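You operate a simulated robot arm through the tools that you are given. There is no shell and no other tool. Be economical: measure what you need, move in short steps, check, and stop when the job is done.

You are at the controls of a simulated two-armed robot. One attempt, no reset.

Task
Take the red hold label and leave it on top of the air filter on the top of the check bench. Pick up the white bottle that says "rinse" from the top of the check bench with one hand, pass it to the other hand and put it on the top of the dark bench. Take the panel switch from the top of the check bench and leave it on the lower board of the long check table. Take the bench seal and put it on top of the brown low carton. Count the white blocks on the top of the check bench, then put as many of the black brackets from the top of the check bench on the low shelf of the yellow rack. Open the lower cabinet drawer, fetch the shim of the front cab with the smallest size on its label from the top of the check bench and set it in the inside of the lower cabinet drawer and shut the drawer again. Fetch the numbered lamp that says "No 2" from the top of the dark bench and set it on the white work card. Put the cartridge from the top of the dark bench on the floor of the far cab. Any order will do. Set down upright: white bottle, panel switch, numbered lamp.

Only the result counts: the job must be done as asked and must still hold three seconds after the hand-in. Knocking over, shifting, dropping, spilling or breaking anything else fails it. A push-on lid holds only when it is set on centred and level and pressed home; a screw cap is set on level and turned clockwise until tight.

Robot
Two 7-joint arms with four-finger grippers on one trunk, on a base that drives. Base frame: it is fixed to the floor where the robot stands at the start and does not move with it; the origin is under the middle of the robot, x ahead of it, y to its left, z up; the surface under the hand at the start is at about z = 860. Units: mm, degrees, N and s.
The left shoulder is at the start at [40, 181, 1154], the right one opposite. With the tool pointing down near the work surface each hand reaches from about 320 to 840 mm from the robot's upright axis, wherever it stands, measured 20 degrees to its own side. Places, roughly: air filter [750, 500, 1000]; bench seal (22x2x3 cm) [800, -600, 900]; black bracket (5x5x5 cm) [400, -1000, 900]; cartridge [-1000, 3250, 1000]; floor of the far cab [-1900, 900, 700]; inside of the lower cabinet drawer [-200, 3100, 500]; low carton [750, -250, 1000]; low shelf of the yellow rack [100, -2400, 300]; lower board of the long check table [2200, 3200, 200]; lower cabinet drawer [-200, 3000, 500]; numbered lamp [-1750, 3000, 1000]; panel switch [1000, 0, 1000]; red hold label [750, 250, 750]; shim of the front cab [250, 750, 750]; top of the dark bench [-1200, 3200, 900]; white block [750, 0, 1000]; white bottle [500, 250, 1000]; work card [750, -1000, 750]. Payload 3.67 kg a hand.
The tool frame of a hand sits at the grasp point between the pads (the TCP): z along the fingers, y along the line on which they close. The tips reach 28 mm beyond it. Largest opening 112 mm; the body of the gripper starts 73 mm behind the TCP.
Orientation is told as [roll, pitch, yaw] about the base's x, y, z axes, in that order, counted from this pose: with the fingers straight down and closing along the base's y, the tool's x points along the base's -x, its y along +y and its z along -z.

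Tools
- The arms move only by the tool move_arm. It takes "left_increments", "right_increments" or both (then of equal length, played together; a hand with none holds still); each is a list of rows, each a list of 3 entries, a list of its own where there are three numbers: the turn, a rotation vector about the tool's x, y, z in degrees, then the shift along the tool's x, y, z in m, then the gripper command, from -1 (fully open) to 1 (shut), values between in proportion. In form: [[[ax, ay, az], [x, y, z], gripper], ...]. A call has 1 to 20 rows; each row shifts and turns the commanded pose from where the row before left it, along the tool's axes as they then stand. A row lasts 0.2 s, in which the tool goes at most 50 mm and 8.6 degrees; a call with a longer step from one row to the next is refused whole, and so is a gripper value outside its range. Where a pose cannot be reached the arm comes as near as it can. A force on the tool above 40 N (or 10 N above the force at the start of the call, whichever is more), or a blocked arm, ends the call early, and 0.2 s more pass. Each finger halts on what it meets, pressing with about 22 N; the grip force reading is that of the motor and also rises with nothing between the fingers. The clock runs only during rows and for 0.2 s after the last one: add rows that do not move to give the fingers time. The reply holds the time, the measured pose of the TCP, the force on the tool along the base axes, the opening and the grip force, in the units named above and with some noise, with the torque about the TCP (base axes, N m) and any sound that the robot's microphone picked up, and new pictures: "views" is both (left out), scene, wrist or none (wrist: the cameras of the hands that moved).
- Cameras (640 x 400 px; columns grow to the right, rows downward): "scene" is now at [112.4, 2.8, 1384.7]; the picture's right is [0.12, -0.99, 0.00], its down [-0.63, -0.08, -0.77] and it looks along [0.77, 0.09, -0.63] (base axes); focal length 214 px, centre (320, 200). "left" rides on the left gripper at [60, 18, -104] in its tool frame; the picture's right is [-0.29, 0.96, 0.00], its down [-0.80, -0.24, -0.55] and it looks along [-0.53, -0.16, 0.83] (tool axes); focal length 234 px, centre (320, 200). "right" rides on the right gripper at [60, -18, -104] in its tool frame; the picture's right is [0.29, 0.96, 0.00], its down [-0.80, 0.24, -0.55] and it looks along [-0.53, 0.16, 0.83] (tool axes); focal length 234 px, centre (320, 200). There is no depth. A picture from a camera that has moved, and an enlarged one, comes with that camera's place and axes in the base frame and with its lens. The place of the scene camera against the robot may be out by one fixed shift of up to 18 mm in any direction.
- raise_lower(by): slides the trunk up (or, below 0, down) by that many mm; the arms and the scene camera ride with it, the base frame stays. It gives what a move gives, with no picture.
- steer(legs): drives the robot by 1 to 6 legs, each [ahead, left, turn to the left] in mm, mm and degrees, along the robot's own axes; the way and the turn of a leg run together, so that a leg with both is an arc; at most 1500 mm and 180 degrees a leg. The arms and the cameras ride along, it lands a little off, and it stops where it bumps. It gives what a move gives, and a new picture of the scene camera.
- aim_head(pan, tilt): turns the head with the scene camera to pan (to the left, within 86 degrees either way) and tilt (down, from -29 to 69), counted from straight ahead of the robot. It gives what a move gives, and a new picture of the scene camera.
- close_up(camera, box): a new picture of the part [left, top, right, bottom] of that camera's present view, enlarged. It takes no simulated time.
- job_done(): hands the job in; it is judged then, once.

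Work in short steps. Places have to be worked out from the pictures, the camera data and where the tool is seen: move nearer, look again, correct. Check each grasp and each placing, and mend what went wrong. You have 535 turns and 360 pictures in all, those below and enlarged ones among them. Open the grippers and draw the arms clear of the work before you hand the job in, unless the task says otherwise; then end with one line.

The tools are called as name(argument=value, ...) on one line, values as JSON. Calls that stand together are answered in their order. move_arm: Moves the arms, as the interface text tells. Its arguments: {"type":"object","properties":{"left_increments":{"type":"array","items":{"type":"array"}},"right_increments":{"type":"array","items":{"type":"array"}},"views":{"type":"string","enum":["both","scene","wrist","none"]}},"required":[]} The other tools are called the same way: raise_lower (by) slides the trunk up or down; steer (legs) drives the base; aim_head (pan, tilt) turns the head that bears the scene camera; close_up (camera, box) takes an enlarged picture of a part of a camera's view; job_done () hands the job in.

At the start:

```text
time_s: 0.0
left_position: [466.7, 199.0, 1186.3]
left_tool_rot: [0.0, 0.0, 0.0]
left_force: [-0.7, -0.2, 0.2]
left_ft_torque: [-0.01, 0.01, -0.01]
left_finger_gap: 112.0
left_gripper_force: 0.1
right_position: [541.7, -217.0, 1255.0]
right_tool_rot: [0.0, -0.1, 0.0]
right_force: [-0.2, 0.6, 0.2]
right_ft_torque: [0.01, 0.01, -0.01]
right_finger_gap: 112.1
right_gripper_force: 0.2
trunk travel left (down, up): [-275.0, 239.0]
robot x, y, heading: [0.5, 3.4, -0.0]
head pan, tilt: [6.9, 39.2]
```

scene: 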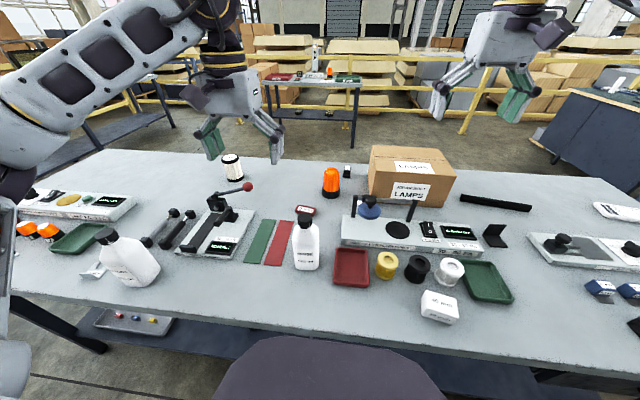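
right: 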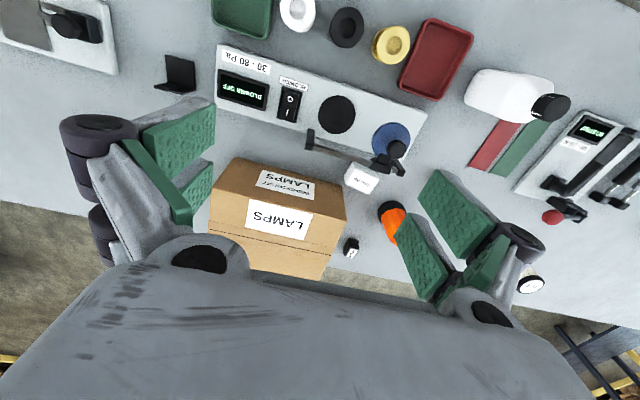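
left: 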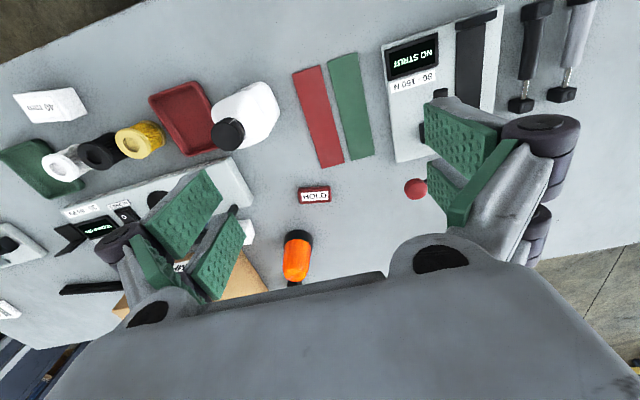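

I'll first look around: the check bench to the left and right, then enlargements.

close_up(camera="scene", box=[160, 140, 400, 290])

close_up(camera="scene", box=[330, 140, 640, 334])

close_up(camera="scene", box=[0, 170, 240, 320])

```text
2.67 times, centred on (280, 215) of scene
camera zoom: at [112.4, 2.8, 1384.7], right [0.12, -0.99, 0.0], down [-0.63, -0.08, -0.77], along [0.77, 0.09, -0.63], focal length 572 px, centre (427, 160)
```

zoom: 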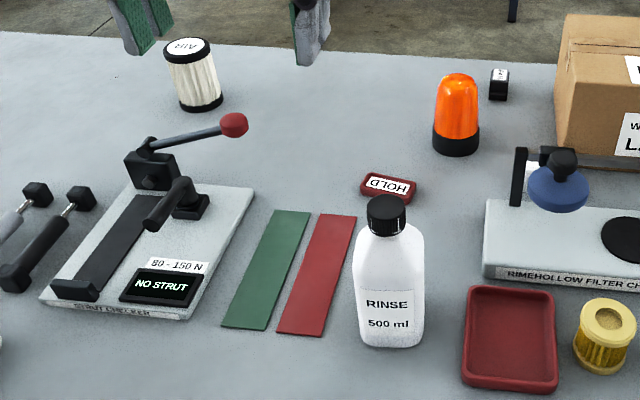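

```text
2.06 times, centred on (485, 237) of scene
camera zoom: at [112.4, 2.8, 1384.7], right [0.12, -0.99, 0.0], down [-0.63, -0.08, -0.77], along [0.77, 0.09, -0.63], focal length 442 px, centre (-20, 124)
```

zoom: 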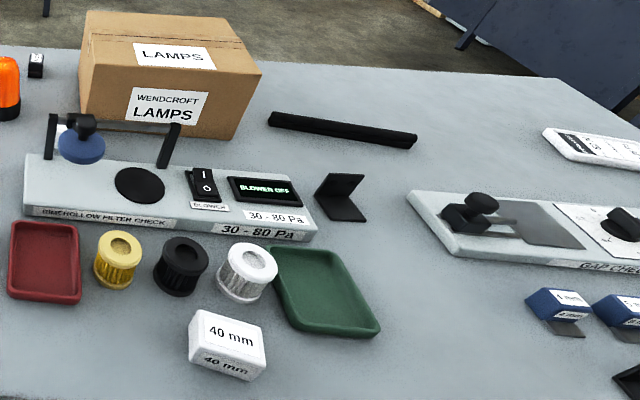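

```text
2.67 times, centred on (120, 245) of scene
camera zoom: at [112.4, 2.8, 1384.7], right [0.12, -0.99, 0.0], down [-0.63, -0.08, -0.77], along [0.77, 0.09, -0.63], focal length 572 px, centre (853, 80)
```

zoom: 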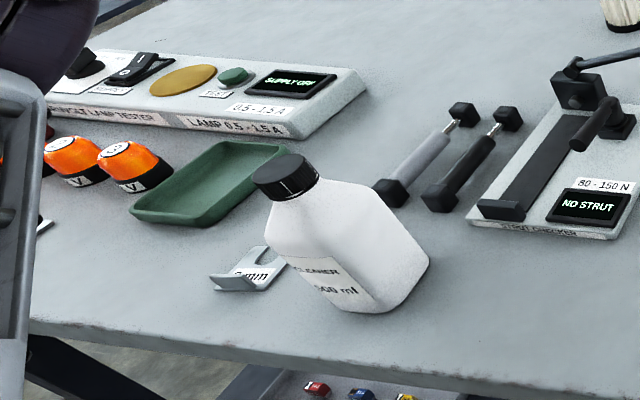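

The main items are located; now pan the head right and left to see the rest of the bench.

aim_head(pan=-50, tilt=35)

close_up(camera="scene", box=[160, 100, 640, 400])

aim_head(pan=60, tilt=35)

close_up(camera="scene", box=[0, 100, 480, 400])

```text
time_s: 1.3
left_position: [465.8, 198.6, 1185.2]
left_tool_rot: [-0.1, 0.0, 0.0]
left_force: [-0.9, -0.8, -0.3]
left_ft_torque: [0.01, -0.02, 0.0]
left_finger_gap: 112.1
left_gripper_force: 0.0
right_position: [541.8, -216.5, 1253.3]
right_tool_rot: [-0.1, 0.1, 0.0]
right_force: [0.6, 0.5, 0.8]
right_ft_torque: [0.01, -0.05, 0.0]
right_finger_gap: 112.1
right_gripper_force: 0.0
trunk travel left (down, up): [-275.0, 239.0]
robot x, y, heading: [-3.1, 0.8, -0.1]
head pan, tilt: [-50.0, 35.0]
camera scene: at [84.2, -74.9, 1391.1], right [-0.77, -0.64, 0.0], down [-0.37, 0.44, -0.82], along [0.53, -0.63, -0.57], focal length 214 px, centre (320, 200)
```

scene: 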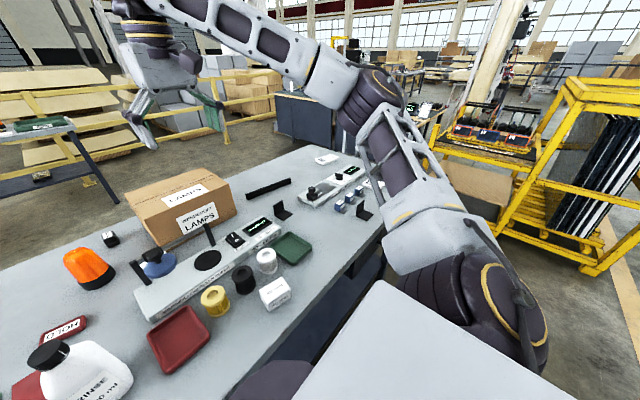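

```text
1.33 times, centred on (400, 250) of scene
camera zoom: at [84.2, -74.9, 1391.1], right [-0.77, -0.64, 0.0], down [-0.37, 0.44, -0.82], along [0.53, -0.63, -0.57], focal length 286 px, centre (213, 133)
```

zoom: 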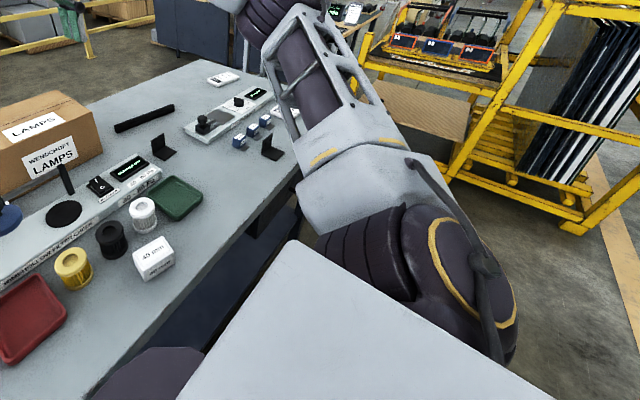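

```text
time_s: 3.1
left_position: [465.7, 199.2, 1185.6]
left_tool_rot: [0.0, 0.0, 0.1]
left_force: [0.2, 0.1, -0.4]
left_ft_torque: [0.03, -0.01, -0.01]
left_finger_gap: 111.9
left_gripper_force: 0.1
right_position: [541.3, -217.2, 1253.5]
right_tool_rot: [0.0, 0.0, 0.0]
right_force: [-0.9, 0.0, 0.8]
right_ft_torque: [-0.02, -0.02, -0.01]
right_finger_gap: 111.7
right_gripper_force: 0.1
trunk travel left (down, up): [-275.0, 239.0]
robot x, y, heading: [2.2, -4.9, -0.1]
head pan, tilt: [60.0, 35.0]
camera scene: at [71.6, 68.7, 1391.1], right [0.87, -0.5, 0.0], down [-0.29, -0.5, -0.82], along [0.41, 0.71, -0.57], focal length 214 px, centre (320, 200)
```

scene: 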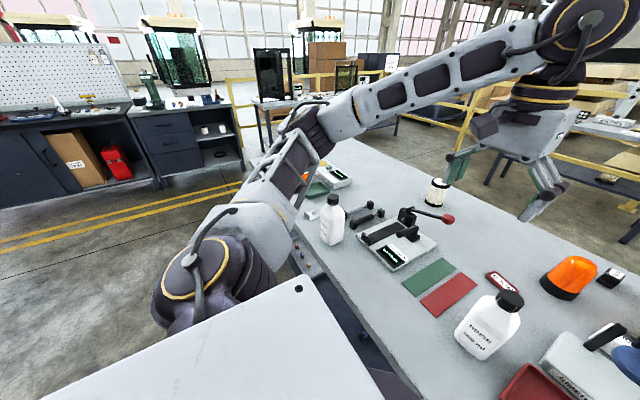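

```text
1.33 times, centred on (240, 250) of scene
camera zoom: at [71.6, 68.7, 1391.1], right [0.87, -0.5, 0.0], down [-0.29, -0.5, -0.82], along [0.41, 0.71, -0.57], focal length 286 px, centre (427, 133)
```

zoom: 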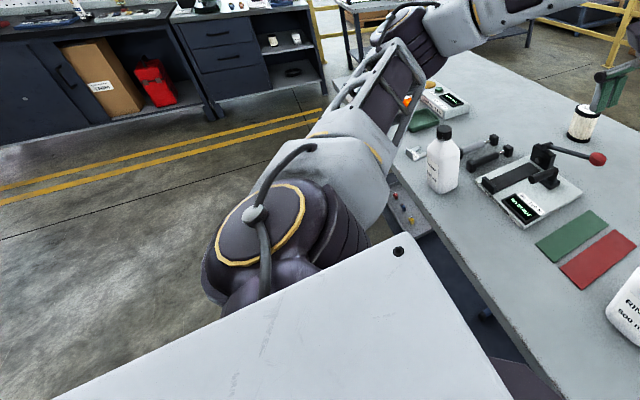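

Bench runs x≈270–1150. I'll look down to see how much clearance the base has from the bench edge.

aim_head(pan=0, tilt=69)

```text
time_s: 4.4
left_position: [466.8, 198.7, 1185.2]
left_tool_rot: [0.0, 0.1, 0.1]
left_force: [0.2, -0.8, 0.5]
left_ft_torque: [-0.01, -0.03, -0.01]
left_finger_gap: 111.9
left_gripper_force: 0.1
right_position: [540.7, -216.4, 1253.2]
right_tool_rot: [0.0, 0.0, 0.1]
right_force: [0.3, -0.6, -0.7]
right_ft_torque: [-0.02, -0.03, -0.01]
right_finger_gap: 111.9
right_gripper_force: 0.0
trunk travel left (down, up): [-275.0, 239.0]
robot x, y, heading: [-3.9, 2.6, 0.1]
head pan, tilt: [0.0, 68.8]
camera scene: at [83.4, -7.4, 1347.4], right [0.0, -1.0, 0.0], down [-0.93, 0.0, -0.36], along [0.36, 0.0, -0.93], focal length 214 px, centre (320, 200)
```

scene: 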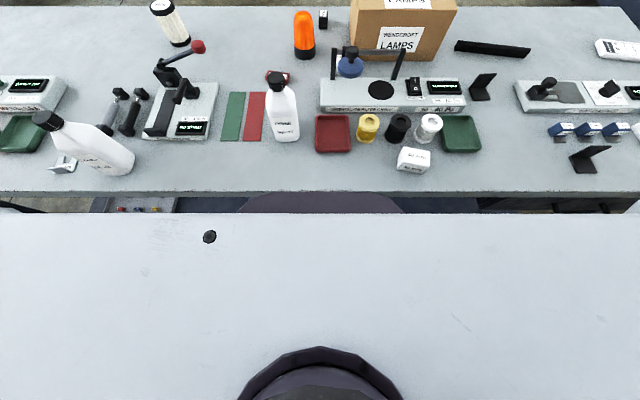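

The label is near (674,122,865) and the bottle near (455,88). I move the left hand above the label for a wrist look.

move_arm(left_increments=[[[0, 0, 0], [-0.034, -0.013, 0.02], -1], [[0, 0, 0], [-0.034, -0.013, 0.02], -1], [[0, 0, 0], [-0.034, -0.013, 0.02], -1], [[0, 0, 0], [-0.034, -0.013, 0.02], -1], [[0, 0, 0], [-0.034, -0.013, 0.02], -1], [[0, 0, 0], [-0.034, -0.013, 0.02], -1], [[0, 0, 0], [0, 0, 0], -1]], views="wrist")

```text
time_s: 6.0
left_position: [669.9, 119.8, 1065.6]
left_tool_rot: [-0.1, 0.0, 0.0]
left_force: [0.3, 0.5, 0.7]
left_ft_torque: [-0.01, -0.03, 0.03]
left_finger_gap: 112.2
left_gripper_force: 0.0
right_position: [539.4, -217.2, 1254.5]
right_tool_rot: [0.0, 0.0, 0.1]
right_force: [-0.9, -0.3, 1.3]
right_ft_torque: [0.0, -0.02, 0.0]
right_finger_gap: 112.1
right_gripper_force: 0.0
trunk travel left (down, up): [-275.0, 239.0]
robot x, y, heading: [-0.2, 2.6, 0.2]
head pan, tilt: [0.0, 68.8]
camera left: at [610.0, 138.0, 1170.9], right [0.29, 0.96, 0.0], down [0.8, -0.24, 0.55], along [0.53, -0.16, -0.83], focal length 234 px, centre (320, 200)
```

left: 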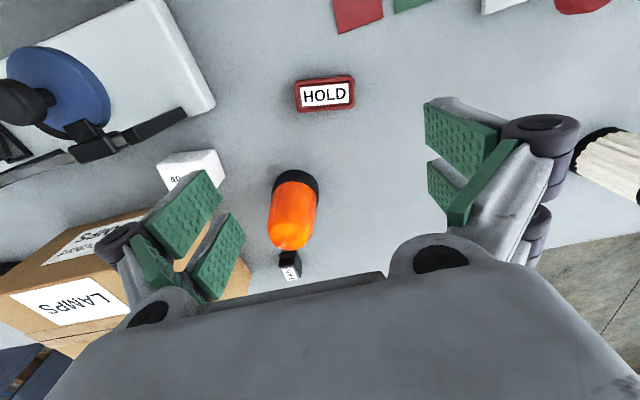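

Label centre ≈(657,130), long axis turned about 14° from y toward x. I turn the hand to match and descend most of the way.

move_arm(left_increments=[[[0, 0, 7], [0, 0, 0], -1], [[0, 0, 7], [0, 0, 0], -1], [[0, 0, 0], [0.015, 0.0066, 0.02], -1], [[0, 0, 0], [0, 0, 0.04], -1], [[0, 0, 0], [0, 0, 0.04], -1], [[0, 0, 0], [0, 0, 0.03], -1], [[0, 0, 0], [0, 0, 0], -1]], views="wrist")

```text
time_s: 7.6
left_position: [657.5, 131.2, 935.6]
left_tool_rot: [-0.1, 0.0, -13.9]
left_force: [-0.1, -0.1, -0.1]
left_ft_torque: [0.02, 0.0, 0.0]
left_finger_gap: 111.8
left_gripper_force: 0.1
right_position: [541.5, -216.7, 1253.4]
right_tool_rot: [0.0, 0.0, 0.1]
right_force: [-0.3, -1.0, -0.6]
right_ft_torque: [-0.01, -0.01, -0.04]
right_finger_gap: 111.9
right_gripper_force: 0.0
trunk travel left (down, up): [-275.0, 239.0]
robot x, y, heading: [-2.0, 1.1, -0.3]
head pan, tilt: [0.0, 68.8]
camera left: at [603.7, 162.7, 1041.0], right [0.51, 0.86, 0.0], down [0.72, -0.42, 0.55], along [0.48, -0.28, -0.83], focal length 234 px, centre (320, 200)
```

left: 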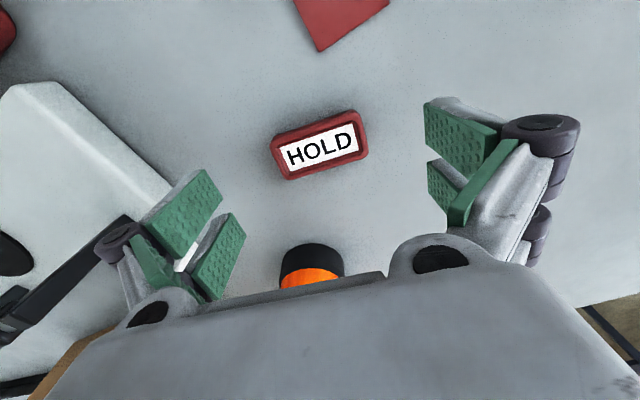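

Alignment is good and nothing else lies under the fingers. Descend to z≈894 and close.

move_arm(left_increments=[[[0, 0, 0], [0, 0, 0.03], -1], [[0, 0, 0], [0, 0, 0.013], -1], [[0, 0, 0], [0, 0, 0], -0.3], [[0, 0, 0], [0, 0, 0], 0.3], [[0, 0, 0], [0, 0, 0], 0.6], [[0, 0, 0], [0, 0, 0], 0.6]], views="wrist")

```text
time_s: 9.0
left_position: [657.3, 130.0, 893.4]
left_tool_rot: [0.0, -0.1, -13.9]
left_force: [-0.4, 0.9, -0.5]
left_ft_torque: [0.02, 0.01, -0.01]
left_finger_gap: 69.4
left_gripper_force: 21.8
right_position: [540.2, -217.6, 1253.2]
right_tool_rot: [-0.1, 0.0, -0.1]
right_force: [-0.9, -0.4, -0.3]
right_ft_torque: [-0.02, 0.0, -0.02]
right_finger_gap: 111.9
right_gripper_force: 0.1
trunk travel left (down, up): [-275.0, 239.0]
robot x, y, heading: [-1.6, 2.2, -0.2]
head pan, tilt: [0.0, 68.8]
camera left: at [603.3, 161.8, 999.0], right [0.51, 0.86, 0.0], down [0.72, -0.42, 0.55], along [0.48, -0.28, -0.83], focal length 234 px, centre (320, 200)
```

left: 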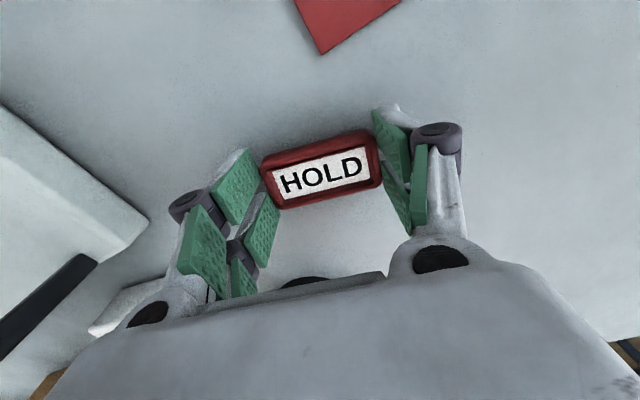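

The label is held. I lift it, then check forward/left driving with a small step.

move_arm(left_increments=[[[0, 0, 0], [0, 0, -0.04], 0.6], [[0, 0, 0], [0, 0, -0.045], 0.6], [[0, 0, 0], [0, 0, -0.045], 0.6], [[0, 0, 0], [0, 0, -0.045], 0.6], [[0, 0, 0], [0, 0, -0.045], 0.6], [[0, 0, 0], [0, 0, 0], 0.6]], views="wrist")

steer(legs=[[0, 220, 0], [100, 0, 0]])

```text
time_s: 10.4
left_position: [656.9, 132.3, 1113.0]
left_tool_rot: [-0.1, 0.1, -14.0]
left_force: [-0.9, -0.1, 0.0]
left_ft_torque: [-0.05, 0.02, -0.03]
left_finger_gap: 69.3
left_gripper_force: 22.2
right_position: [541.5, -217.1, 1253.1]
right_tool_rot: [0.0, 0.0, 0.0]
right_force: [0.6, -0.2, 0.0]
right_ft_torque: [0.03, -0.02, 0.01]
right_finger_gap: 112.0
right_gripper_force: 0.1
trunk travel left (down, up): [-275.0, 239.0]
robot x, y, heading: [-1.3, 1.1, -0.0]
head pan, tilt: [0.0, 68.8]
camera left: at [603.2, 163.5, 1218.0], right [0.51, 0.86, 0.0], down [0.72, -0.42, 0.55], along [0.48, -0.28, -0.83], focal length 234 px, centre (320, 200)
```

left: 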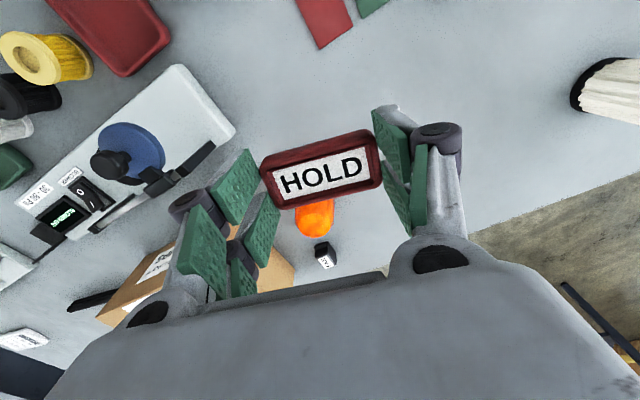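

```text
time_s: 12.8
left_position: [711.8, 350.2, 1105.8]
left_tool_rot: [0.0, 0.6, -13.9]
left_force: [1.7, 0.6, -0.9]
left_ft_torque: [-0.01, 0.11, -0.01]
left_finger_gap: 69.4
left_gripper_force: 21.9
right_position: [597.0, 2.5, 1248.1]
right_tool_rot: [-0.1, 0.6, -0.1]
right_force: [0.7, -0.2, -0.3]
right_ft_torque: [-0.01, 0.18, 0.0]
right_finger_gap: 112.0
right_gripper_force: 0.1
trunk travel left (down, up): [-275.0, 239.0]
robot x, y, heading: [47.6, 217.7, 0.1]
head pan, tilt: [0.0, 68.8]
stopped in leg 2: the robot was blocked; the commanded pose is now the measured one
camera scene: at [139.2, 211.8, 1346.7], right [0.0, -1.0, 0.0], down [-0.93, 0.0, -0.36], along [0.36, 0.0, -0.93], focal length 214 px, centre (320, 200)
```

scene: 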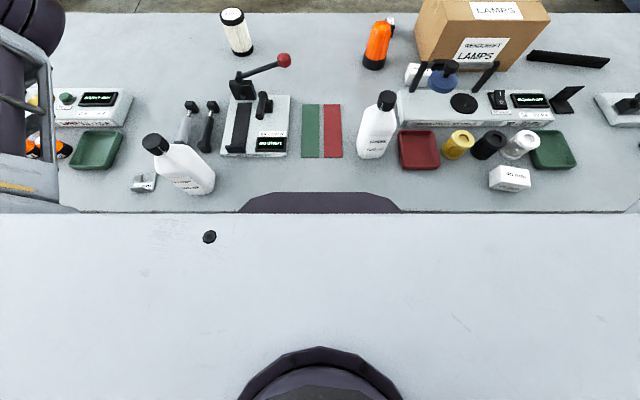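

Forward travel ends near x≈48. I ease back a few mm and move the label toward the filter, around (870,468), top ≈957.

steer(legs=[[-5, 40, 0]])

move_arm(left_increments=[[[0, 0, 0], [-0.03, 0.01, 0], 0.6], [[0, 0, 0], [-0.03, 0.01, 0], 0.6], [[0, 0, 0], [0, 0, 0], 0.6]], views="both")

```text
time_s: 13.7
left_position: [697.8, 384.5, 1113.3]
left_tool_rot: [0.2, 0.1, -14.1]
left_force: [0.3, 0.9, -0.6]
left_ft_torque: [0.05, 0.02, 0.03]
left_finger_gap: 69.2
left_gripper_force: 22.1
right_position: [581.8, 36.6, 1252.3]
right_tool_rot: [0.2, 0.2, -0.3]
right_force: [-0.8, -0.4, -0.1]
right_ft_torque: [0.02, 0.0, 0.02]
right_finger_gap: 112.0
right_gripper_force: 0.0
trunk travel left (down, up): [-275.0, 239.0]
robot x, y, heading: [44.1, 254.8, -0.3]
head pan, tilt: [0.0, 68.8]
camera scene: at [124.5, 247.0, 1347.4], right [0.0, -1.0, 0.0], down [-0.93, 0.0, -0.36], along [0.36, 0.0, -0.93], focal length 214 px, centre (320, 200)
```

scene: 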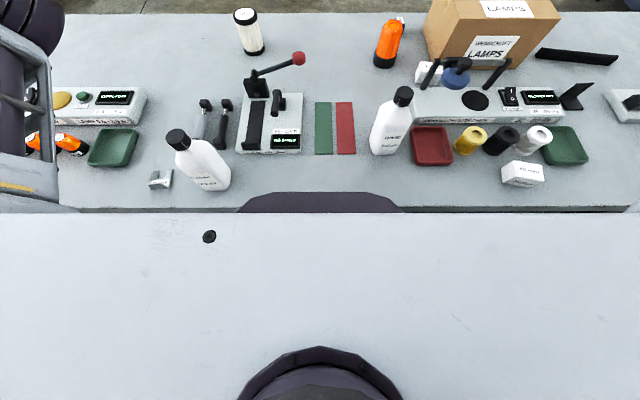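

```text
time_s: 14.5
left_position: [761.4, 394.4, 1113.0]
left_tool_rot: [0.0, 0.2, -14.1]
left_force: [-0.1, -0.2, -0.4]
left_ft_torque: [-0.02, -0.02, 0.0]
left_finger_gap: 69.2
left_gripper_force: 21.9
right_position: [582.3, 40.1, 1251.9]
right_tool_rot: [-0.2, 0.2, -0.4]
right_force: [-0.4, 1.1, -0.3]
right_ft_torque: [-0.01, -0.01, 0.0]
right_finger_gap: 111.9
right_gripper_force: 0.1
trunk travel left (down, up): [-275.0, 239.0]
robot x, y, heading: [41.6, 257.6, -0.3]
head pan, tilt: [0.0, 68.8]
camera scene: at [124.3, 251.2, 1347.4], right [0.0, -1.0, 0.0], down [-0.93, 0.0, -0.36], along [0.36, 0.0, -0.93], focal length 214 px, centre (320, 200)
camera left: at [708.1, 426.2, 1217.9], right [0.51, 0.86, 0.0], down [0.72, -0.43, 0.55], along [0.47, -0.28, -0.83], focal length 234 px, centre (320, 200)
```

scene: 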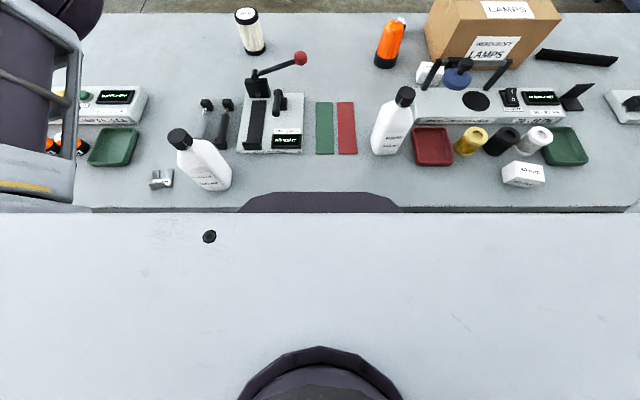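
left: 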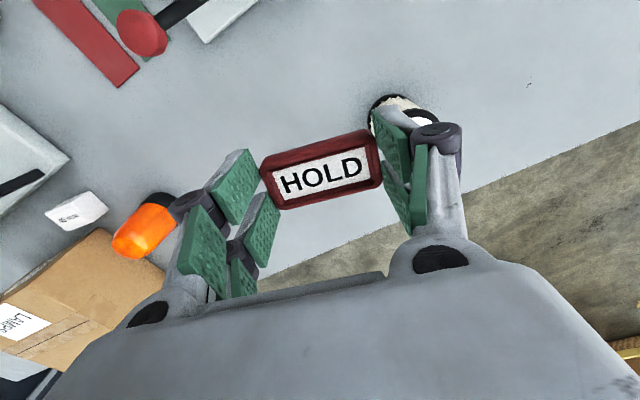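

The filter sits behind the right-hand finger in the picture; I raise and shift the hand to see it uncovered.

move_arm(left_increments=[[[0, 0, 0], [0.02, 0.04, -0.02], 0.6], [[0, 0, 0], [0.02, 0.04, -0.02], 0.6], [[0, 0, 0], [0, 0, 0], 0.6]], views="wrist")

```text
time_s: 15.3
left_position: [745.2, 477.9, 1152.7]
left_tool_rot: [0.1, 0.2, -14.1]
left_force: [0.5, -0.5, 0.4]
left_ft_torque: [0.0, 0.04, 0.02]
left_finger_gap: 69.4
left_gripper_force: 21.8
right_position: [582.6, 36.7, 1251.3]
right_tool_rot: [0.1, 0.3, -0.4]
right_force: [-0.3, -0.6, -0.2]
right_ft_torque: [0.04, 0.01, -0.01]
right_finger_gap: 112.1
right_gripper_force: 0.0
trunk travel left (down, up): [-275.0, 239.0]
robot x, y, heading: [37.6, 259.3, 0.1]
head pan, tilt: [0.0, 68.8]
camera left: at [690.9, 509.2, 1258.6], right [0.51, 0.86, 0.0], down [0.72, -0.43, 0.55], along [0.47, -0.28, -0.83], focal length 234 px, centre (320, 200)
```

left: 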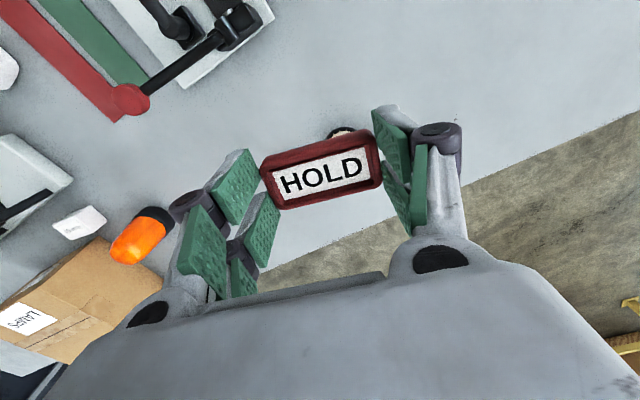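

Only its near rim shows past the label. I shift aside further to see it whole.

move_arm(left_increments=[[[0, 0, 0], [0, 0.045, 0], 0.6], [[0, 0, 0], [0, 0.045, 0], 0.6], [[0, 0, 0], [0, 0.03, 0], 0.6], [[0, 0, 0], [0, 0, 0], 0.6]], views="wrist")

```text
time_s: 16.3
left_position: [755.2, 535.2, 1153.5]
left_tool_rot: [0.0, 0.1, -14.1]
left_force: [0.1, 0.3, -0.3]
left_ft_torque: [0.02, 0.01, -0.02]
left_finger_gap: 69.2
left_gripper_force: 22.0
left hand out of reach, approached as far as the arm can: row 2, 3
right_position: [582.3, 38.8, 1251.3]
right_tool_rot: [-0.1, 0.2, -0.3]
right_force: [0.0, -0.7, -0.6]
right_ft_torque: [-0.02, -0.02, 0.01]
right_finger_gap: 112.1
right_gripper_force: 0.1
trunk travel left (down, up): [-275.0, 239.0]
robot x, y, heading: [41.2, 259.7, -0.3]
head pan, tilt: [0.0, 68.8]
camera left: at [702.9, 566.4, 1258.7], right [0.51, 0.86, 0.0], down [0.72, -0.43, 0.55], along [0.47, -0.28, -0.83], focal length 234 px, centre (320, 200)
```

left: 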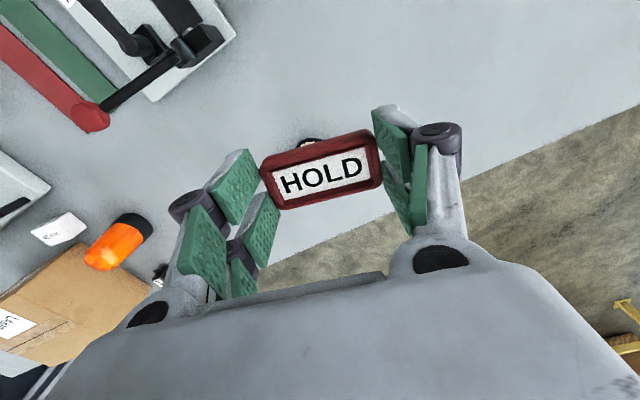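

Target is about (836,471) with top ≈957. I bring the hand toward it at a lower height, still above the filter.

move_arm(left_increments=[[[0, 0, 0], [-0.02, -0.017, 0.035], 0.6], [[0, 0, 0], [-0.02, -0.017, 0.035], 0.6], [[0, 0, 0], [-0.02, -0.017, 0.035], 0.6], [[0, 0, 0], [0, 0, 0], 0.6]], views="wrist")

```text
time_s: 17.3
left_position: [802.3, 469.2, 1046.3]
left_tool_rot: [0.0, 0.1, -14.1]
left_force: [0.4, 0.7, 0.1]
left_ft_torque: [0.02, -0.02, 0.02]
left_finger_gap: 69.6
left_gripper_force: 22.7
right_position: [582.0, 38.8, 1252.3]
right_tool_rot: [-0.2, 0.2, -0.3]
right_force: [-0.5, 0.5, 1.1]
right_ft_torque: [-0.01, -0.01, -0.02]
right_finger_gap: 112.0
right_gripper_force: 0.1
trunk travel left (down, up): [-275.0, 239.0]
robot x, y, heading: [42.9, 257.7, -0.5]
head pan, tilt: [0.0, 68.8]
camera left: at [749.0, 501.3, 1151.4], right [0.51, 0.86, 0.0], down [0.72, -0.43, 0.55], along [0.47, -0.28, -0.83], focal length 234 px, centre (320, 200)
```

left: 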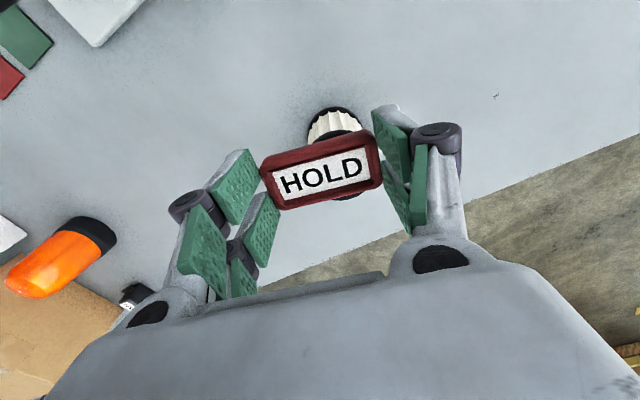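

Filter centre ≈(836,470). Move over it and come down to just above the top.

move_arm(left_increments=[[[0, 0, 0], [-0.033, 0.009, 0], 0.6], [[0, 0, 0], [0, 0, 0.02], 0.6], [[0, 0, 0], [0, 0, 0.02], 0.6], [[0, 0, 0], [0, 0, 0], 0.6]], views="wrist")

aim_head(pan=15, tilt=30)

close_up(camera="scene", box=[220, 100, 380, 200])

```text
time_s: 18.3
left_position: [802.1, 469.1, 1004.7]
left_tool_rot: [0.0, 0.2, -14.1]
left_force: [-0.4, 1.2, -0.1]
left_ft_torque: [-0.03, 0.0, 0.01]
left_finger_gap: 69.4
left_gripper_force: 22.1
left hand out of reach, approached as far as the arm can: row 1
right_position: [583.2, 37.8, 1252.7]
right_tool_rot: [0.0, 0.3, -0.3]
right_force: [-0.6, 0.0, 0.4]
right_ft_torque: [0.01, 0.0, 0.04]
right_finger_gap: 111.9
right_gripper_force: 0.2
trunk travel left (down, up): [-275.0, 239.0]
robot x, y, heading: [40.8, 259.4, -0.2]
head pan, tilt: [0.0, 68.8]
camera left: at [748.9, 501.2, 1110.6], right [0.51, 0.86, 0.0], down [0.72, -0.43, 0.55], along [0.47, -0.28, -0.83], focal length 234 px, centre (320, 200)
```

left: 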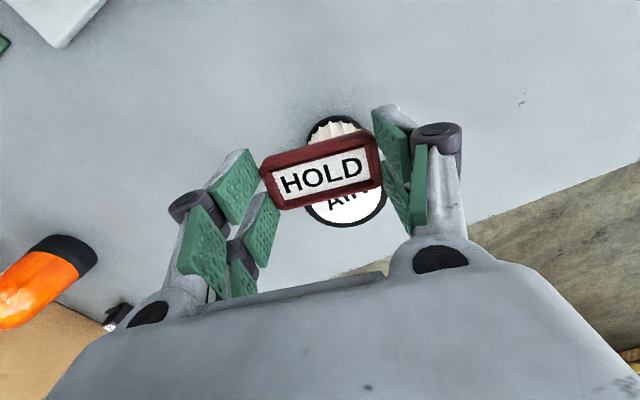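

```text
time_s: 19.4
left_position: [803.4, 469.7, 1006.0]
left_tool_rot: [0.1, 0.1, -14.1]
left_force: [-0.1, -0.9, -0.3]
left_ft_torque: [-0.02, -0.01, 0.02]
left_finger_gap: 69.3
left_gripper_force: 21.8
right_position: [583.9, 38.6, 1251.3]
right_tool_rot: [0.0, 0.2, -0.3]
right_force: [-0.2, 0.1, -0.7]
right_ft_torque: [-0.05, 0.02, 0.01]
right_finger_gap: 111.8
right_gripper_force: 0.1
trunk travel left (down, up): [-275.0, 239.0]
robot x, y, heading: [42.1, 254.5, 0.0]
head pan, tilt: [15.0, 30.0]
camera scene: at [156.4, 273.0, 1398.8], right [0.26, -0.97, 0.0], down [-0.48, -0.13, -0.87], along [0.84, 0.22, -0.5], focal length 214 px, centre (320, 200)
```

scene: 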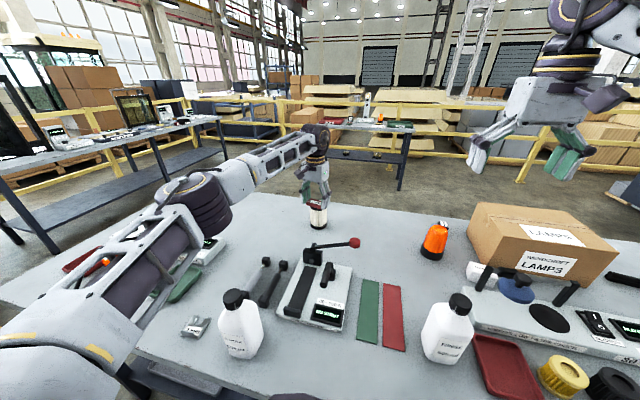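

```text
4.00 times, centred on (300, 150) of scene
camera zoom: at [156.4, 273.0, 1398.8], right [0.26, -0.97, 0.0], down [-0.48, -0.13, -0.87], along [0.84, 0.22, -0.5], focal length 858 px, centre (400, 400)
```

zoom: 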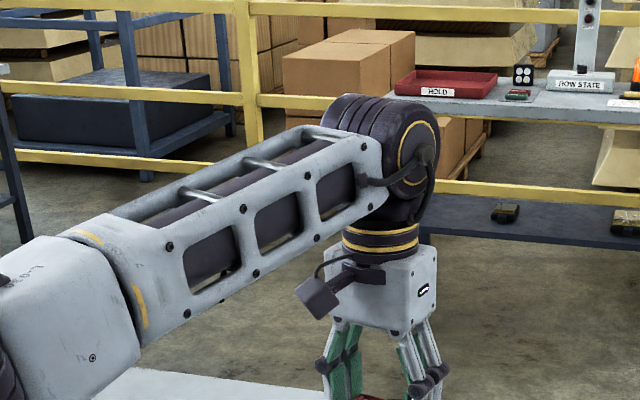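

Out of reach by ~30 mm at this height: the shoulder is too low for it. I raise the trunk by 120 and then lower the hand.

raise_lower(by=120)

move_arm(left_increments=[[[0, 0, 0], [0, 0, 0.03], 0.6], [[0, 0, 0], [0, 0, 0.04], 0.6], [[0, 0, 0], [0, 0, 0.02], 0.6], [[0, 0, 0], [-0.033, 0.009, 0], 0.6], [[0, 0, 0], [0, 0, 0], 0.6]], views="wrist")

```text
time_s: 20.9
left_position: [803.3, 470.2, 1123.9]
left_tool_rot: [0.2, 0.1, -14.1]
left_force: [0.0, 0.3, -0.6]
left_ft_torque: [0.01, -0.01, 0.02]
left_finger_gap: 69.1
left_gripper_force: 22.3
right_position: [582.6, 39.3, 1371.2]
right_tool_rot: [-0.1, 0.2, -0.2]
right_force: [0.0, -0.2, 0.4]
right_ft_torque: [0.02, 0.01, 0.02]
right_finger_gap: 112.0
right_gripper_force: 0.1
trunk travel left (down, up): [-395.0, 119.0]
robot x, y, heading: [44.2, 255.5, -0.3]
head pan, tilt: [15.0, 30.0]
```

```text
time_s: 22.1
left_position: [802.9, 473.9, 1034.5]
left_tool_rot: [0.0, 0.0, -14.1]
left_force: [0.0, -0.5, 0.7]
left_ft_torque: [-0.02, 0.02, -0.04]
left_finger_gap: 69.3
left_gripper_force: 21.7
left hand out of reach, approached as far as the arm can: row 4
right_position: [582.7, 38.4, 1372.6]
right_tool_rot: [0.1, 0.3, -0.3]
right_force: [-0.3, -0.7, -0.7]
right_ft_torque: [0.0, -0.03, -0.02]
right_finger_gap: 111.9
right_gripper_force: 0.1
trunk travel left (down, up): [-395.0, 119.0]
robot x, y, heading: [44.9, 256.7, -0.5]
head pan, tilt: [15.0, 30.0]
camera left: at [750.1, 503.8, 1140.0], right [0.51, 0.86, 0.0], down [0.72, -0.43, 0.55], along [0.47, -0.28, -0.83], focal length 234 px, centre (320, 200)
```

left: 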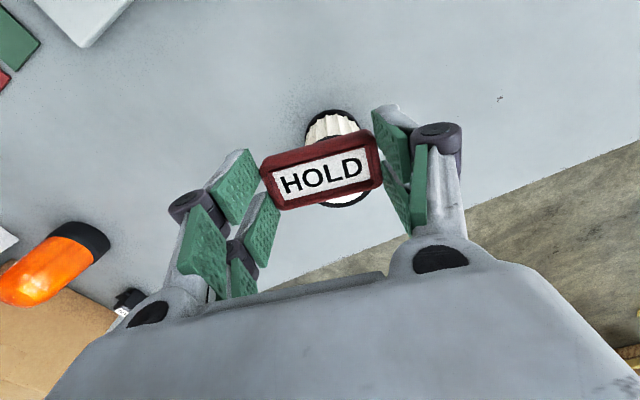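

The single big step was not taken; I try smaller forward steps.

move_arm(left_increments=[[[0, 0, 0], [0, 0, 0.02], 0.6], [[0, 0, 0], [-0.008, 0, 0], 0.6], [[0, 0, 0], [-0.008, 0, 0], 0.6], [[0, 0, 0], [-0.008, 0, 0], 0.6], [[0, 0, 0], [-0.008, 0, 0], 0.6], [[0, 0, 0], [0, 0, 0], 0.6]], views="wrist")

```text
time_s: 23.4
left_position: [811.0, 469.2, 1013.8]
left_tool_rot: [0.0, 0.1, -14.1]
left_force: [0.2, -0.1, 0.6]
left_ft_torque: [0.02, 0.0, -0.02]
left_finger_gap: 69.0
left_gripper_force: 21.5
left hand out of reach, approached as far as the arm can: row 3, 4, 5
right_position: [583.3, 39.1, 1371.7]
right_tool_rot: [-0.1, 0.2, -0.3]
right_force: [-1.0, -0.6, -0.2]
right_ft_torque: [-0.01, -0.01, 0.01]
right_finger_gap: 112.3
right_gripper_force: 0.0
trunk travel left (down, up): [-395.0, 119.0]
robot x, y, heading: [44.2, 257.7, -0.1]
head pan, tilt: [15.0, 30.0]
camera left: at [756.7, 501.1, 1120.2], right [0.51, 0.86, 0.0], down [0.72, -0.43, 0.55], along [0.47, -0.28, -0.83], focal length 234 px, centre (320, 200)
```

left: 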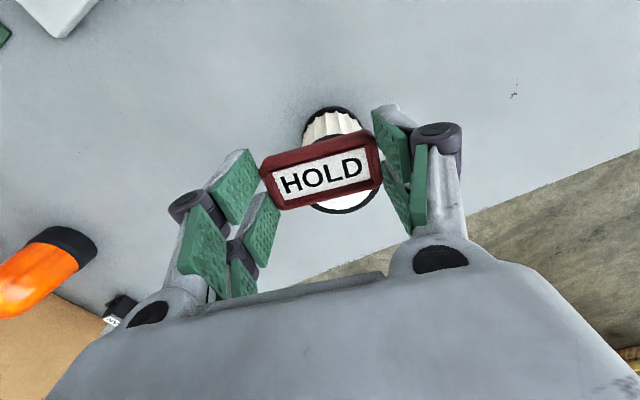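

The arm's limit is ~25 mm short. Turning the robot right swings the left shoulder forward; I draw the hand up and back first, then turn 25°.

move_arm(left_increments=[[[0, 0, 0], [0, 0, -0.045], 0.6], [[0, 0, 0], [0.035, -0.01, -0.03], 0.6], [[0, 0, 0], [0.035, -0.01, -0.03], 0.6], [[0, 0, 0], [0.035, -0.01, -0.03], 0.6], [[0, 0, 0], [0, 0, 0], 0.6]], views="none")

steer(legs=[[-10, 0, 0], [0, 0, -25], [12, 0, 0]])

```text
time_s: 24.6
left_position: [703.1, 465.2, 1152.6]
left_tool_rot: [0.0, 0.2, -14.0]
left_force: [0.3, -0.3, -0.4]
left_ft_torque: [0.02, 0.06, -0.01]
left_finger_gap: 69.4
left_gripper_force: 22.5
right_position: [583.6, 39.2, 1370.7]
right_tool_rot: [-0.1, 0.3, -0.3]
right_force: [0.7, -0.8, -0.1]
right_ft_torque: [-0.01, -0.02, -0.02]
right_finger_gap: 112.1
right_gripper_force: 0.0
trunk travel left (down, up): [-395.0, 119.0]
robot x, y, heading: [39.2, 257.3, -0.3]
head pan, tilt: [15.0, 30.0]
```

```text
time_s: 27.1
left_position: [727.6, 165.6, 1154.2]
left_tool_rot: [0.0, -0.2, -38.9]
left_force: [-0.3, 1.0, -0.1]
left_ft_torque: [-0.01, -0.07, 0.0]
left_finger_gap: 69.3
left_gripper_force: 22.4
right_position: [437.9, -172.5, 1373.3]
right_tool_rot: [0.0, 0.0, -25.1]
right_force: [-0.5, 0.5, -0.1]
right_ft_torque: [-0.01, -0.06, 0.03]
right_finger_gap: 112.0
right_gripper_force: 0.1
trunk travel left (down, up): [-395.0, 119.0]
robot x, y, heading: [44.3, 252.0, -25.3]
head pan, tilt: [15.0, 30.0]
camera scene: at [152.6, 222.9, 1518.7], right [-0.17, -0.98, 0.0], down [-0.49, 0.09, -0.87], along [0.85, -0.15, -0.5], focal length 214 px, centre (320, 200)
```

scene: 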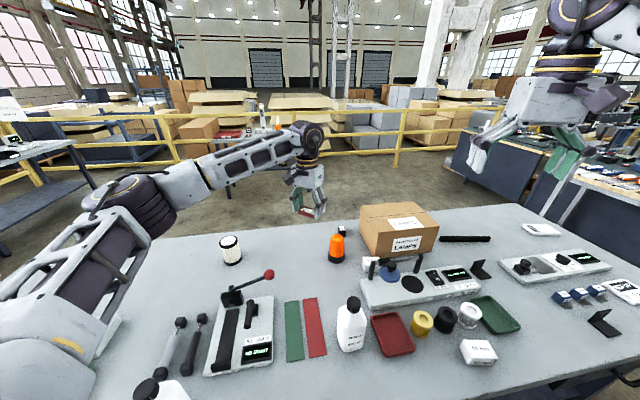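

Now swing the left hand across to just short of the filter at safe height.

move_arm(left_increments=[[[0, 0, 0], [0.0149, 0.0383, 0], 0.6], [[0, 0, 0], [0.0149, 0.0383, 0], 0.6], [[0, 0, 0], [0.0149, 0.0383, 0], 0.6], [[0, 0, 0], [0.0149, 0.0383, 0], 0.6], [[0, 0, 0], [0.0149, 0.0383, 0.01], 0.6], [[0, 0, 0], [0.0149, 0.0383, 0.02], 0.6], [[0, 0, 0], [0.0149, 0.0383, 0.02], 0.6], [[0, 0, 0], [0, 0, 0.03], 0.6], [[0, 0, 0], [0, 0, 0.015], 0.6], [[0, 0, 0], [0, 0, 0], 0.6]], views="wrist")

```text
time_s: 29.3
left_position: [794.0, 370.8, 1092.1]
left_tool_rot: [0.0, 0.2, -38.9]
left_force: [0.2, -1.0, -0.6]
left_ft_torque: [-0.01, 0.01, 0.02]
left_finger_gap: 69.4
left_gripper_force: 21.7
left hand out of reach, approached as far as the arm can: row 6, 7
right_position: [441.3, -174.3, 1372.1]
right_tool_rot: [0.1, 0.1, -25.1]
right_force: [0.4, 0.9, -0.6]
right_ft_torque: [-0.01, 0.0, -0.02]
right_finger_gap: 112.2
right_gripper_force: 0.1
trunk travel left (down, up): [-395.0, 119.0]
robot x, y, heading: [40.5, 250.9, -25.1]
head pan, tilt: [15.0, 30.0]
camera left: at [758.5, 421.9, 1196.9], right [0.83, 0.56, 0.0], down [0.47, -0.69, 0.55], along [0.31, -0.46, -0.83], focal length 234 px, centre (320, 200)
```

left: 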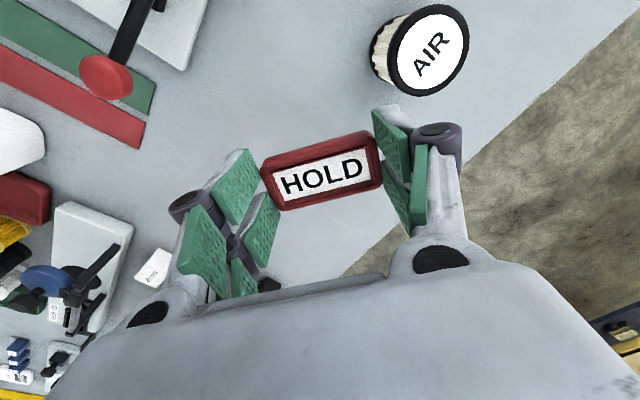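

The filter top is confirmed at (840,472). Continue in small steps while lowering.

move_arm(left_increments=[[[0, 0, 0], [0, 0, 0.03], 0.6], [[0, 0, 0], [0, 0, 0.025], 0.6], [[0, 0, 0], [0.0046, 0.018, 0], 0.6], [[0, 0, 0], [0.0046, 0.018, 0], 0.6], [[0, 0, 0], [0.0046, 0.018, 0], 0.6], [[0, 0, 0], [0.0046, 0.018, 0], 0.6], [[0, 0, 0], [0.0046, 0.018, 0], 0.6], [[0, 0, 0], [0.0046, 0.018, 0], 0.6], [[0, 0, 0], [0, 0, 0], 0.6]], views="wrist")

```text
time_s: 31.3
left_position: [794.1, 370.6, 1037.5]
left_tool_rot: [0.0, 0.2, -38.9]
left_force: [0.3, -0.2, 0.0]
left_ft_torque: [0.0, 0.0, 0.05]
left_finger_gap: 69.2
left_gripper_force: 21.8
left hand out of reach, approached as far as the arm can: row 3, 4, 5, 6, 7, 8
right_position: [441.6, -173.9, 1371.7]
right_tool_rot: [-0.1, 0.2, -25.1]
right_force: [-0.2, -0.5, 0.2]
right_ft_torque: [-0.01, 0.01, -0.02]
right_finger_gap: 112.1
right_gripper_force: 0.0
trunk travel left (down, up): [-395.0, 119.0]
robot x, y, heading: [38.7, 251.7, -24.8]
head pan, tilt: [15.0, 30.0]
camera left: at [757.8, 421.4, 1141.7], right [0.83, 0.56, 0.0], down [0.47, -0.69, 0.55], along [0.31, -0.46, -0.83], focal length 234 px, centre (320, 200)
```

left: 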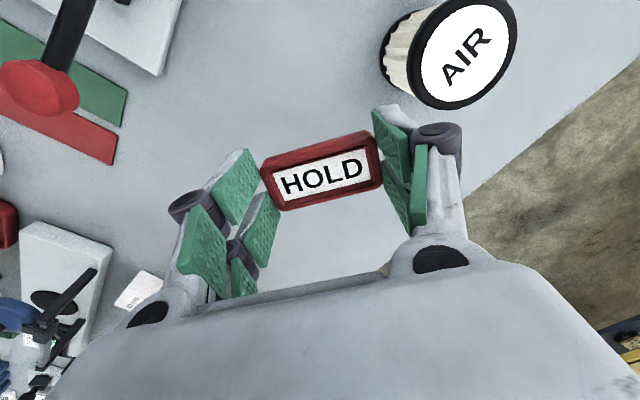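

Probably a wrist-twist limit; I yaw the hand by +32° in place, then try again.

move_arm(left_increments=[[[0, 0, -8], [0, 0, 0], 0.6], [[0, 0, -8], [0, 0, 0], 0.6], [[0, 0, -8], [0, 0, 0], 0.6], [[0, 0, -8], [0, 0, 0], 0.6], [[0, 0, 0], [0, 0, 0], 0.6]], views="none")

```text
time_s: 32.5
left_position: [793.9, 370.8, 1036.2]
left_tool_rot: [0.1, 0.1, -6.7]
left_force: [0.6, 0.6, -0.2]
left_ft_torque: [0.01, 0.03, 0.01]
left_finger_gap: 69.3
left_gripper_force: 21.5
right_position: [440.9, -173.3, 1371.9]
right_tool_rot: [-0.1, 0.1, -25.1]
right_force: [0.7, 0.3, 0.2]
right_ft_torque: [0.0, 0.01, -0.01]
right_finger_gap: 112.0
right_gripper_force: 0.0
trunk travel left (down, up): [-395.0, 119.0]
robot x, y, heading: [40.9, 254.7, -24.9]
head pan, tilt: [15.0, 30.0]
```

Twist done. Now advance to the filter in small steps.

move_arm(left_increments=[[[0, 0, 0], [-0.0056, 0.0176, 0], 0.6], [[0, 0, 0], [-0.0056, 0.0176, 0], 0.6], [[0, 0, 0], [-0.0056, 0.0176, 0], 0.6], [[0, 0, 0], [-0.0056, 0.0176, 0], 0.6], [[0, 0, 0], [-0.0056, 0.0176, 0], 0.6], [[0, 0, 0], [-0.0056, 0.0176, 0], 0.6], [[0, 0, 0], [0, 0, 0], 0.6]], views="wrist")

```text
time_s: 34.1
left_position: [839.8, 472.4, 1035.4]
left_tool_rot: [-0.1, 0.1, -6.8]
left_force: [0.2, 0.1, -0.8]
left_ft_torque: [0.02, 0.04, 0.02]
left_finger_gap: 69.2
left_gripper_force: 22.5
right_position: [442.1, -173.1, 1371.4]
right_tool_rot: [-0.1, 0.1, -25.0]
right_force: [-0.2, 0.0, 0.3]
right_ft_torque: [0.0, -0.02, 0.01]
right_finger_gap: 111.8
right_gripper_force: 0.1
trunk travel left (down, up): [-395.0, 119.0]
robot x, y, heading: [47.1, 252.1, -25.1]
head pan, tilt: [15.0, 30.0]
camera left: at [782.7, 496.2, 1141.1], right [0.4, 0.92, 0.0], down [0.76, -0.33, 0.55], along [0.51, -0.22, -0.83], focal length 234 px, centre (320, 200)
```

left: 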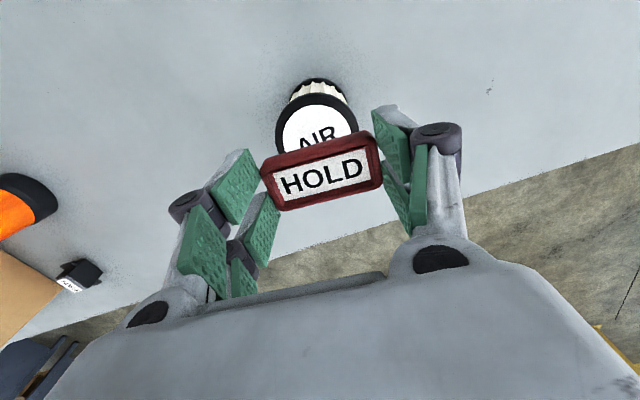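

Now directly above. Descend to just above the filter top.

move_arm(left_increments=[[[0, 0, 0], [0, 0, 0.02], 0.6], [[0, 0, 0], [0, 0, 0.018], 0.6], [[0, 0, 0], [0, 0, 0], 0.6]], views="both")

```text
time_s: 34.9
left_position: [841.3, 470.6, 997.3]
left_tool_rot: [0.1, 0.1, -6.9]
left_force: [-0.3, 0.2, 0.1]
left_ft_torque: [0.01, 0.0, -0.01]
left_finger_gap: 69.4
left_gripper_force: 22.0
right_position: [440.6, -172.1, 1371.5]
right_tool_rot: [0.0, 0.1, -25.1]
right_force: [-0.1, 0.2, 0.1]
right_ft_torque: [0.0, -0.03, 0.01]
right_finger_gap: 112.1
right_gripper_force: 0.1
trunk travel left (down, up): [-395.0, 119.0]
robot x, y, heading: [42.0, 249.0, -25.2]
head pan, tilt: [15.0, 30.0]
camera scene: at [156.3, 220.7, 1518.4], right [-0.17, -0.98, 0.0], down [-0.49, 0.09, -0.87], along [0.85, -0.15, -0.5], focal length 214 px, centre (320, 200)
camera left: at [783.4, 495.3, 1102.9], right [0.4, 0.92, 0.0], down [0.76, -0.33, 0.55], along [0.51, -0.22, -0.83], focal length 234 px, centre (320, 200)
```

scene: 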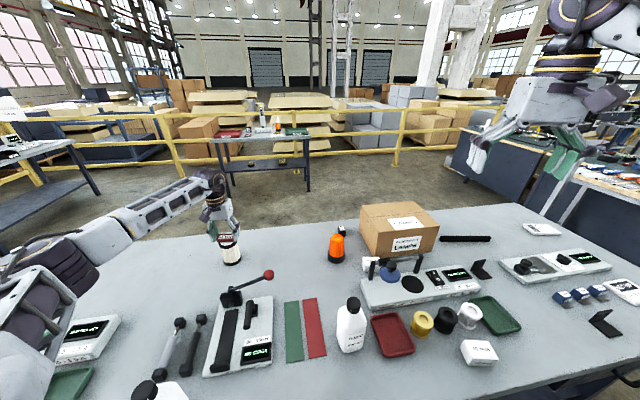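
left: 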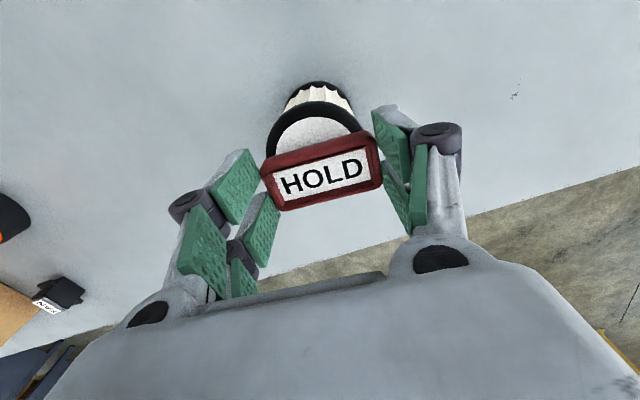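

Shift 4 mm back and step down gently until contact.

move_arm(left_increments=[[[0, 0, 0], [0.004, 0, 0.002], 0.6], [[0, 0, 0], [0, 0, 0.002], 0.6], [[0, 0, 0], [0, 0, 0.002], 0.6], [[0, 0, 0], [0, 0, 0], 0.6]], views="wrist")

```text
time_s: 35.9
left_position: [836.5, 471.9, 992.8]
left_tool_rot: [0.0, -0.2, -7.0]
left_force: [0.9, 2.5, 9.3]
left_ft_torque: [0.04, -0.04, 0.0]
left_finger_gap: 69.4
left_gripper_force: 21.9
right_position: [440.9, -173.0, 1372.1]
right_tool_rot: [0.0, 0.1, -25.1]
right_force: [-0.3, 0.5, -0.4]
right_ft_torque: [0.0, 0.0, -0.02]
right_finger_gap: 112.0
right_gripper_force: 0.1
trunk travel left (down, up): [-395.0, 119.0]
robot x, y, heading: [42.6, 249.5, -24.9]
head pan, tilt: [15.0, 30.0]
camera left: at [778.7, 496.3, 1098.6], right [0.4, 0.92, 0.0], down [0.76, -0.33, 0.55], along [0.51, -0.22, -0.83], focal length 234 px, centre (320, 200)
```

left: 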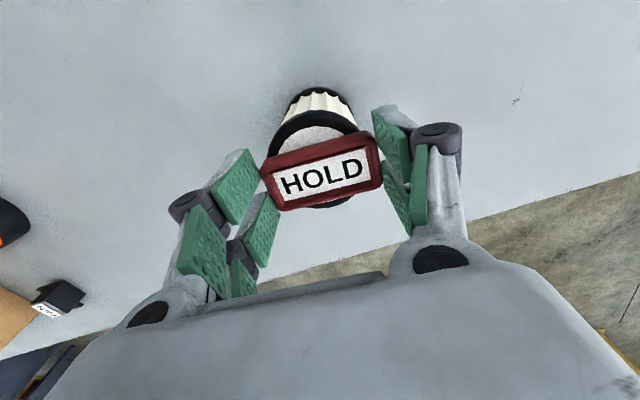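

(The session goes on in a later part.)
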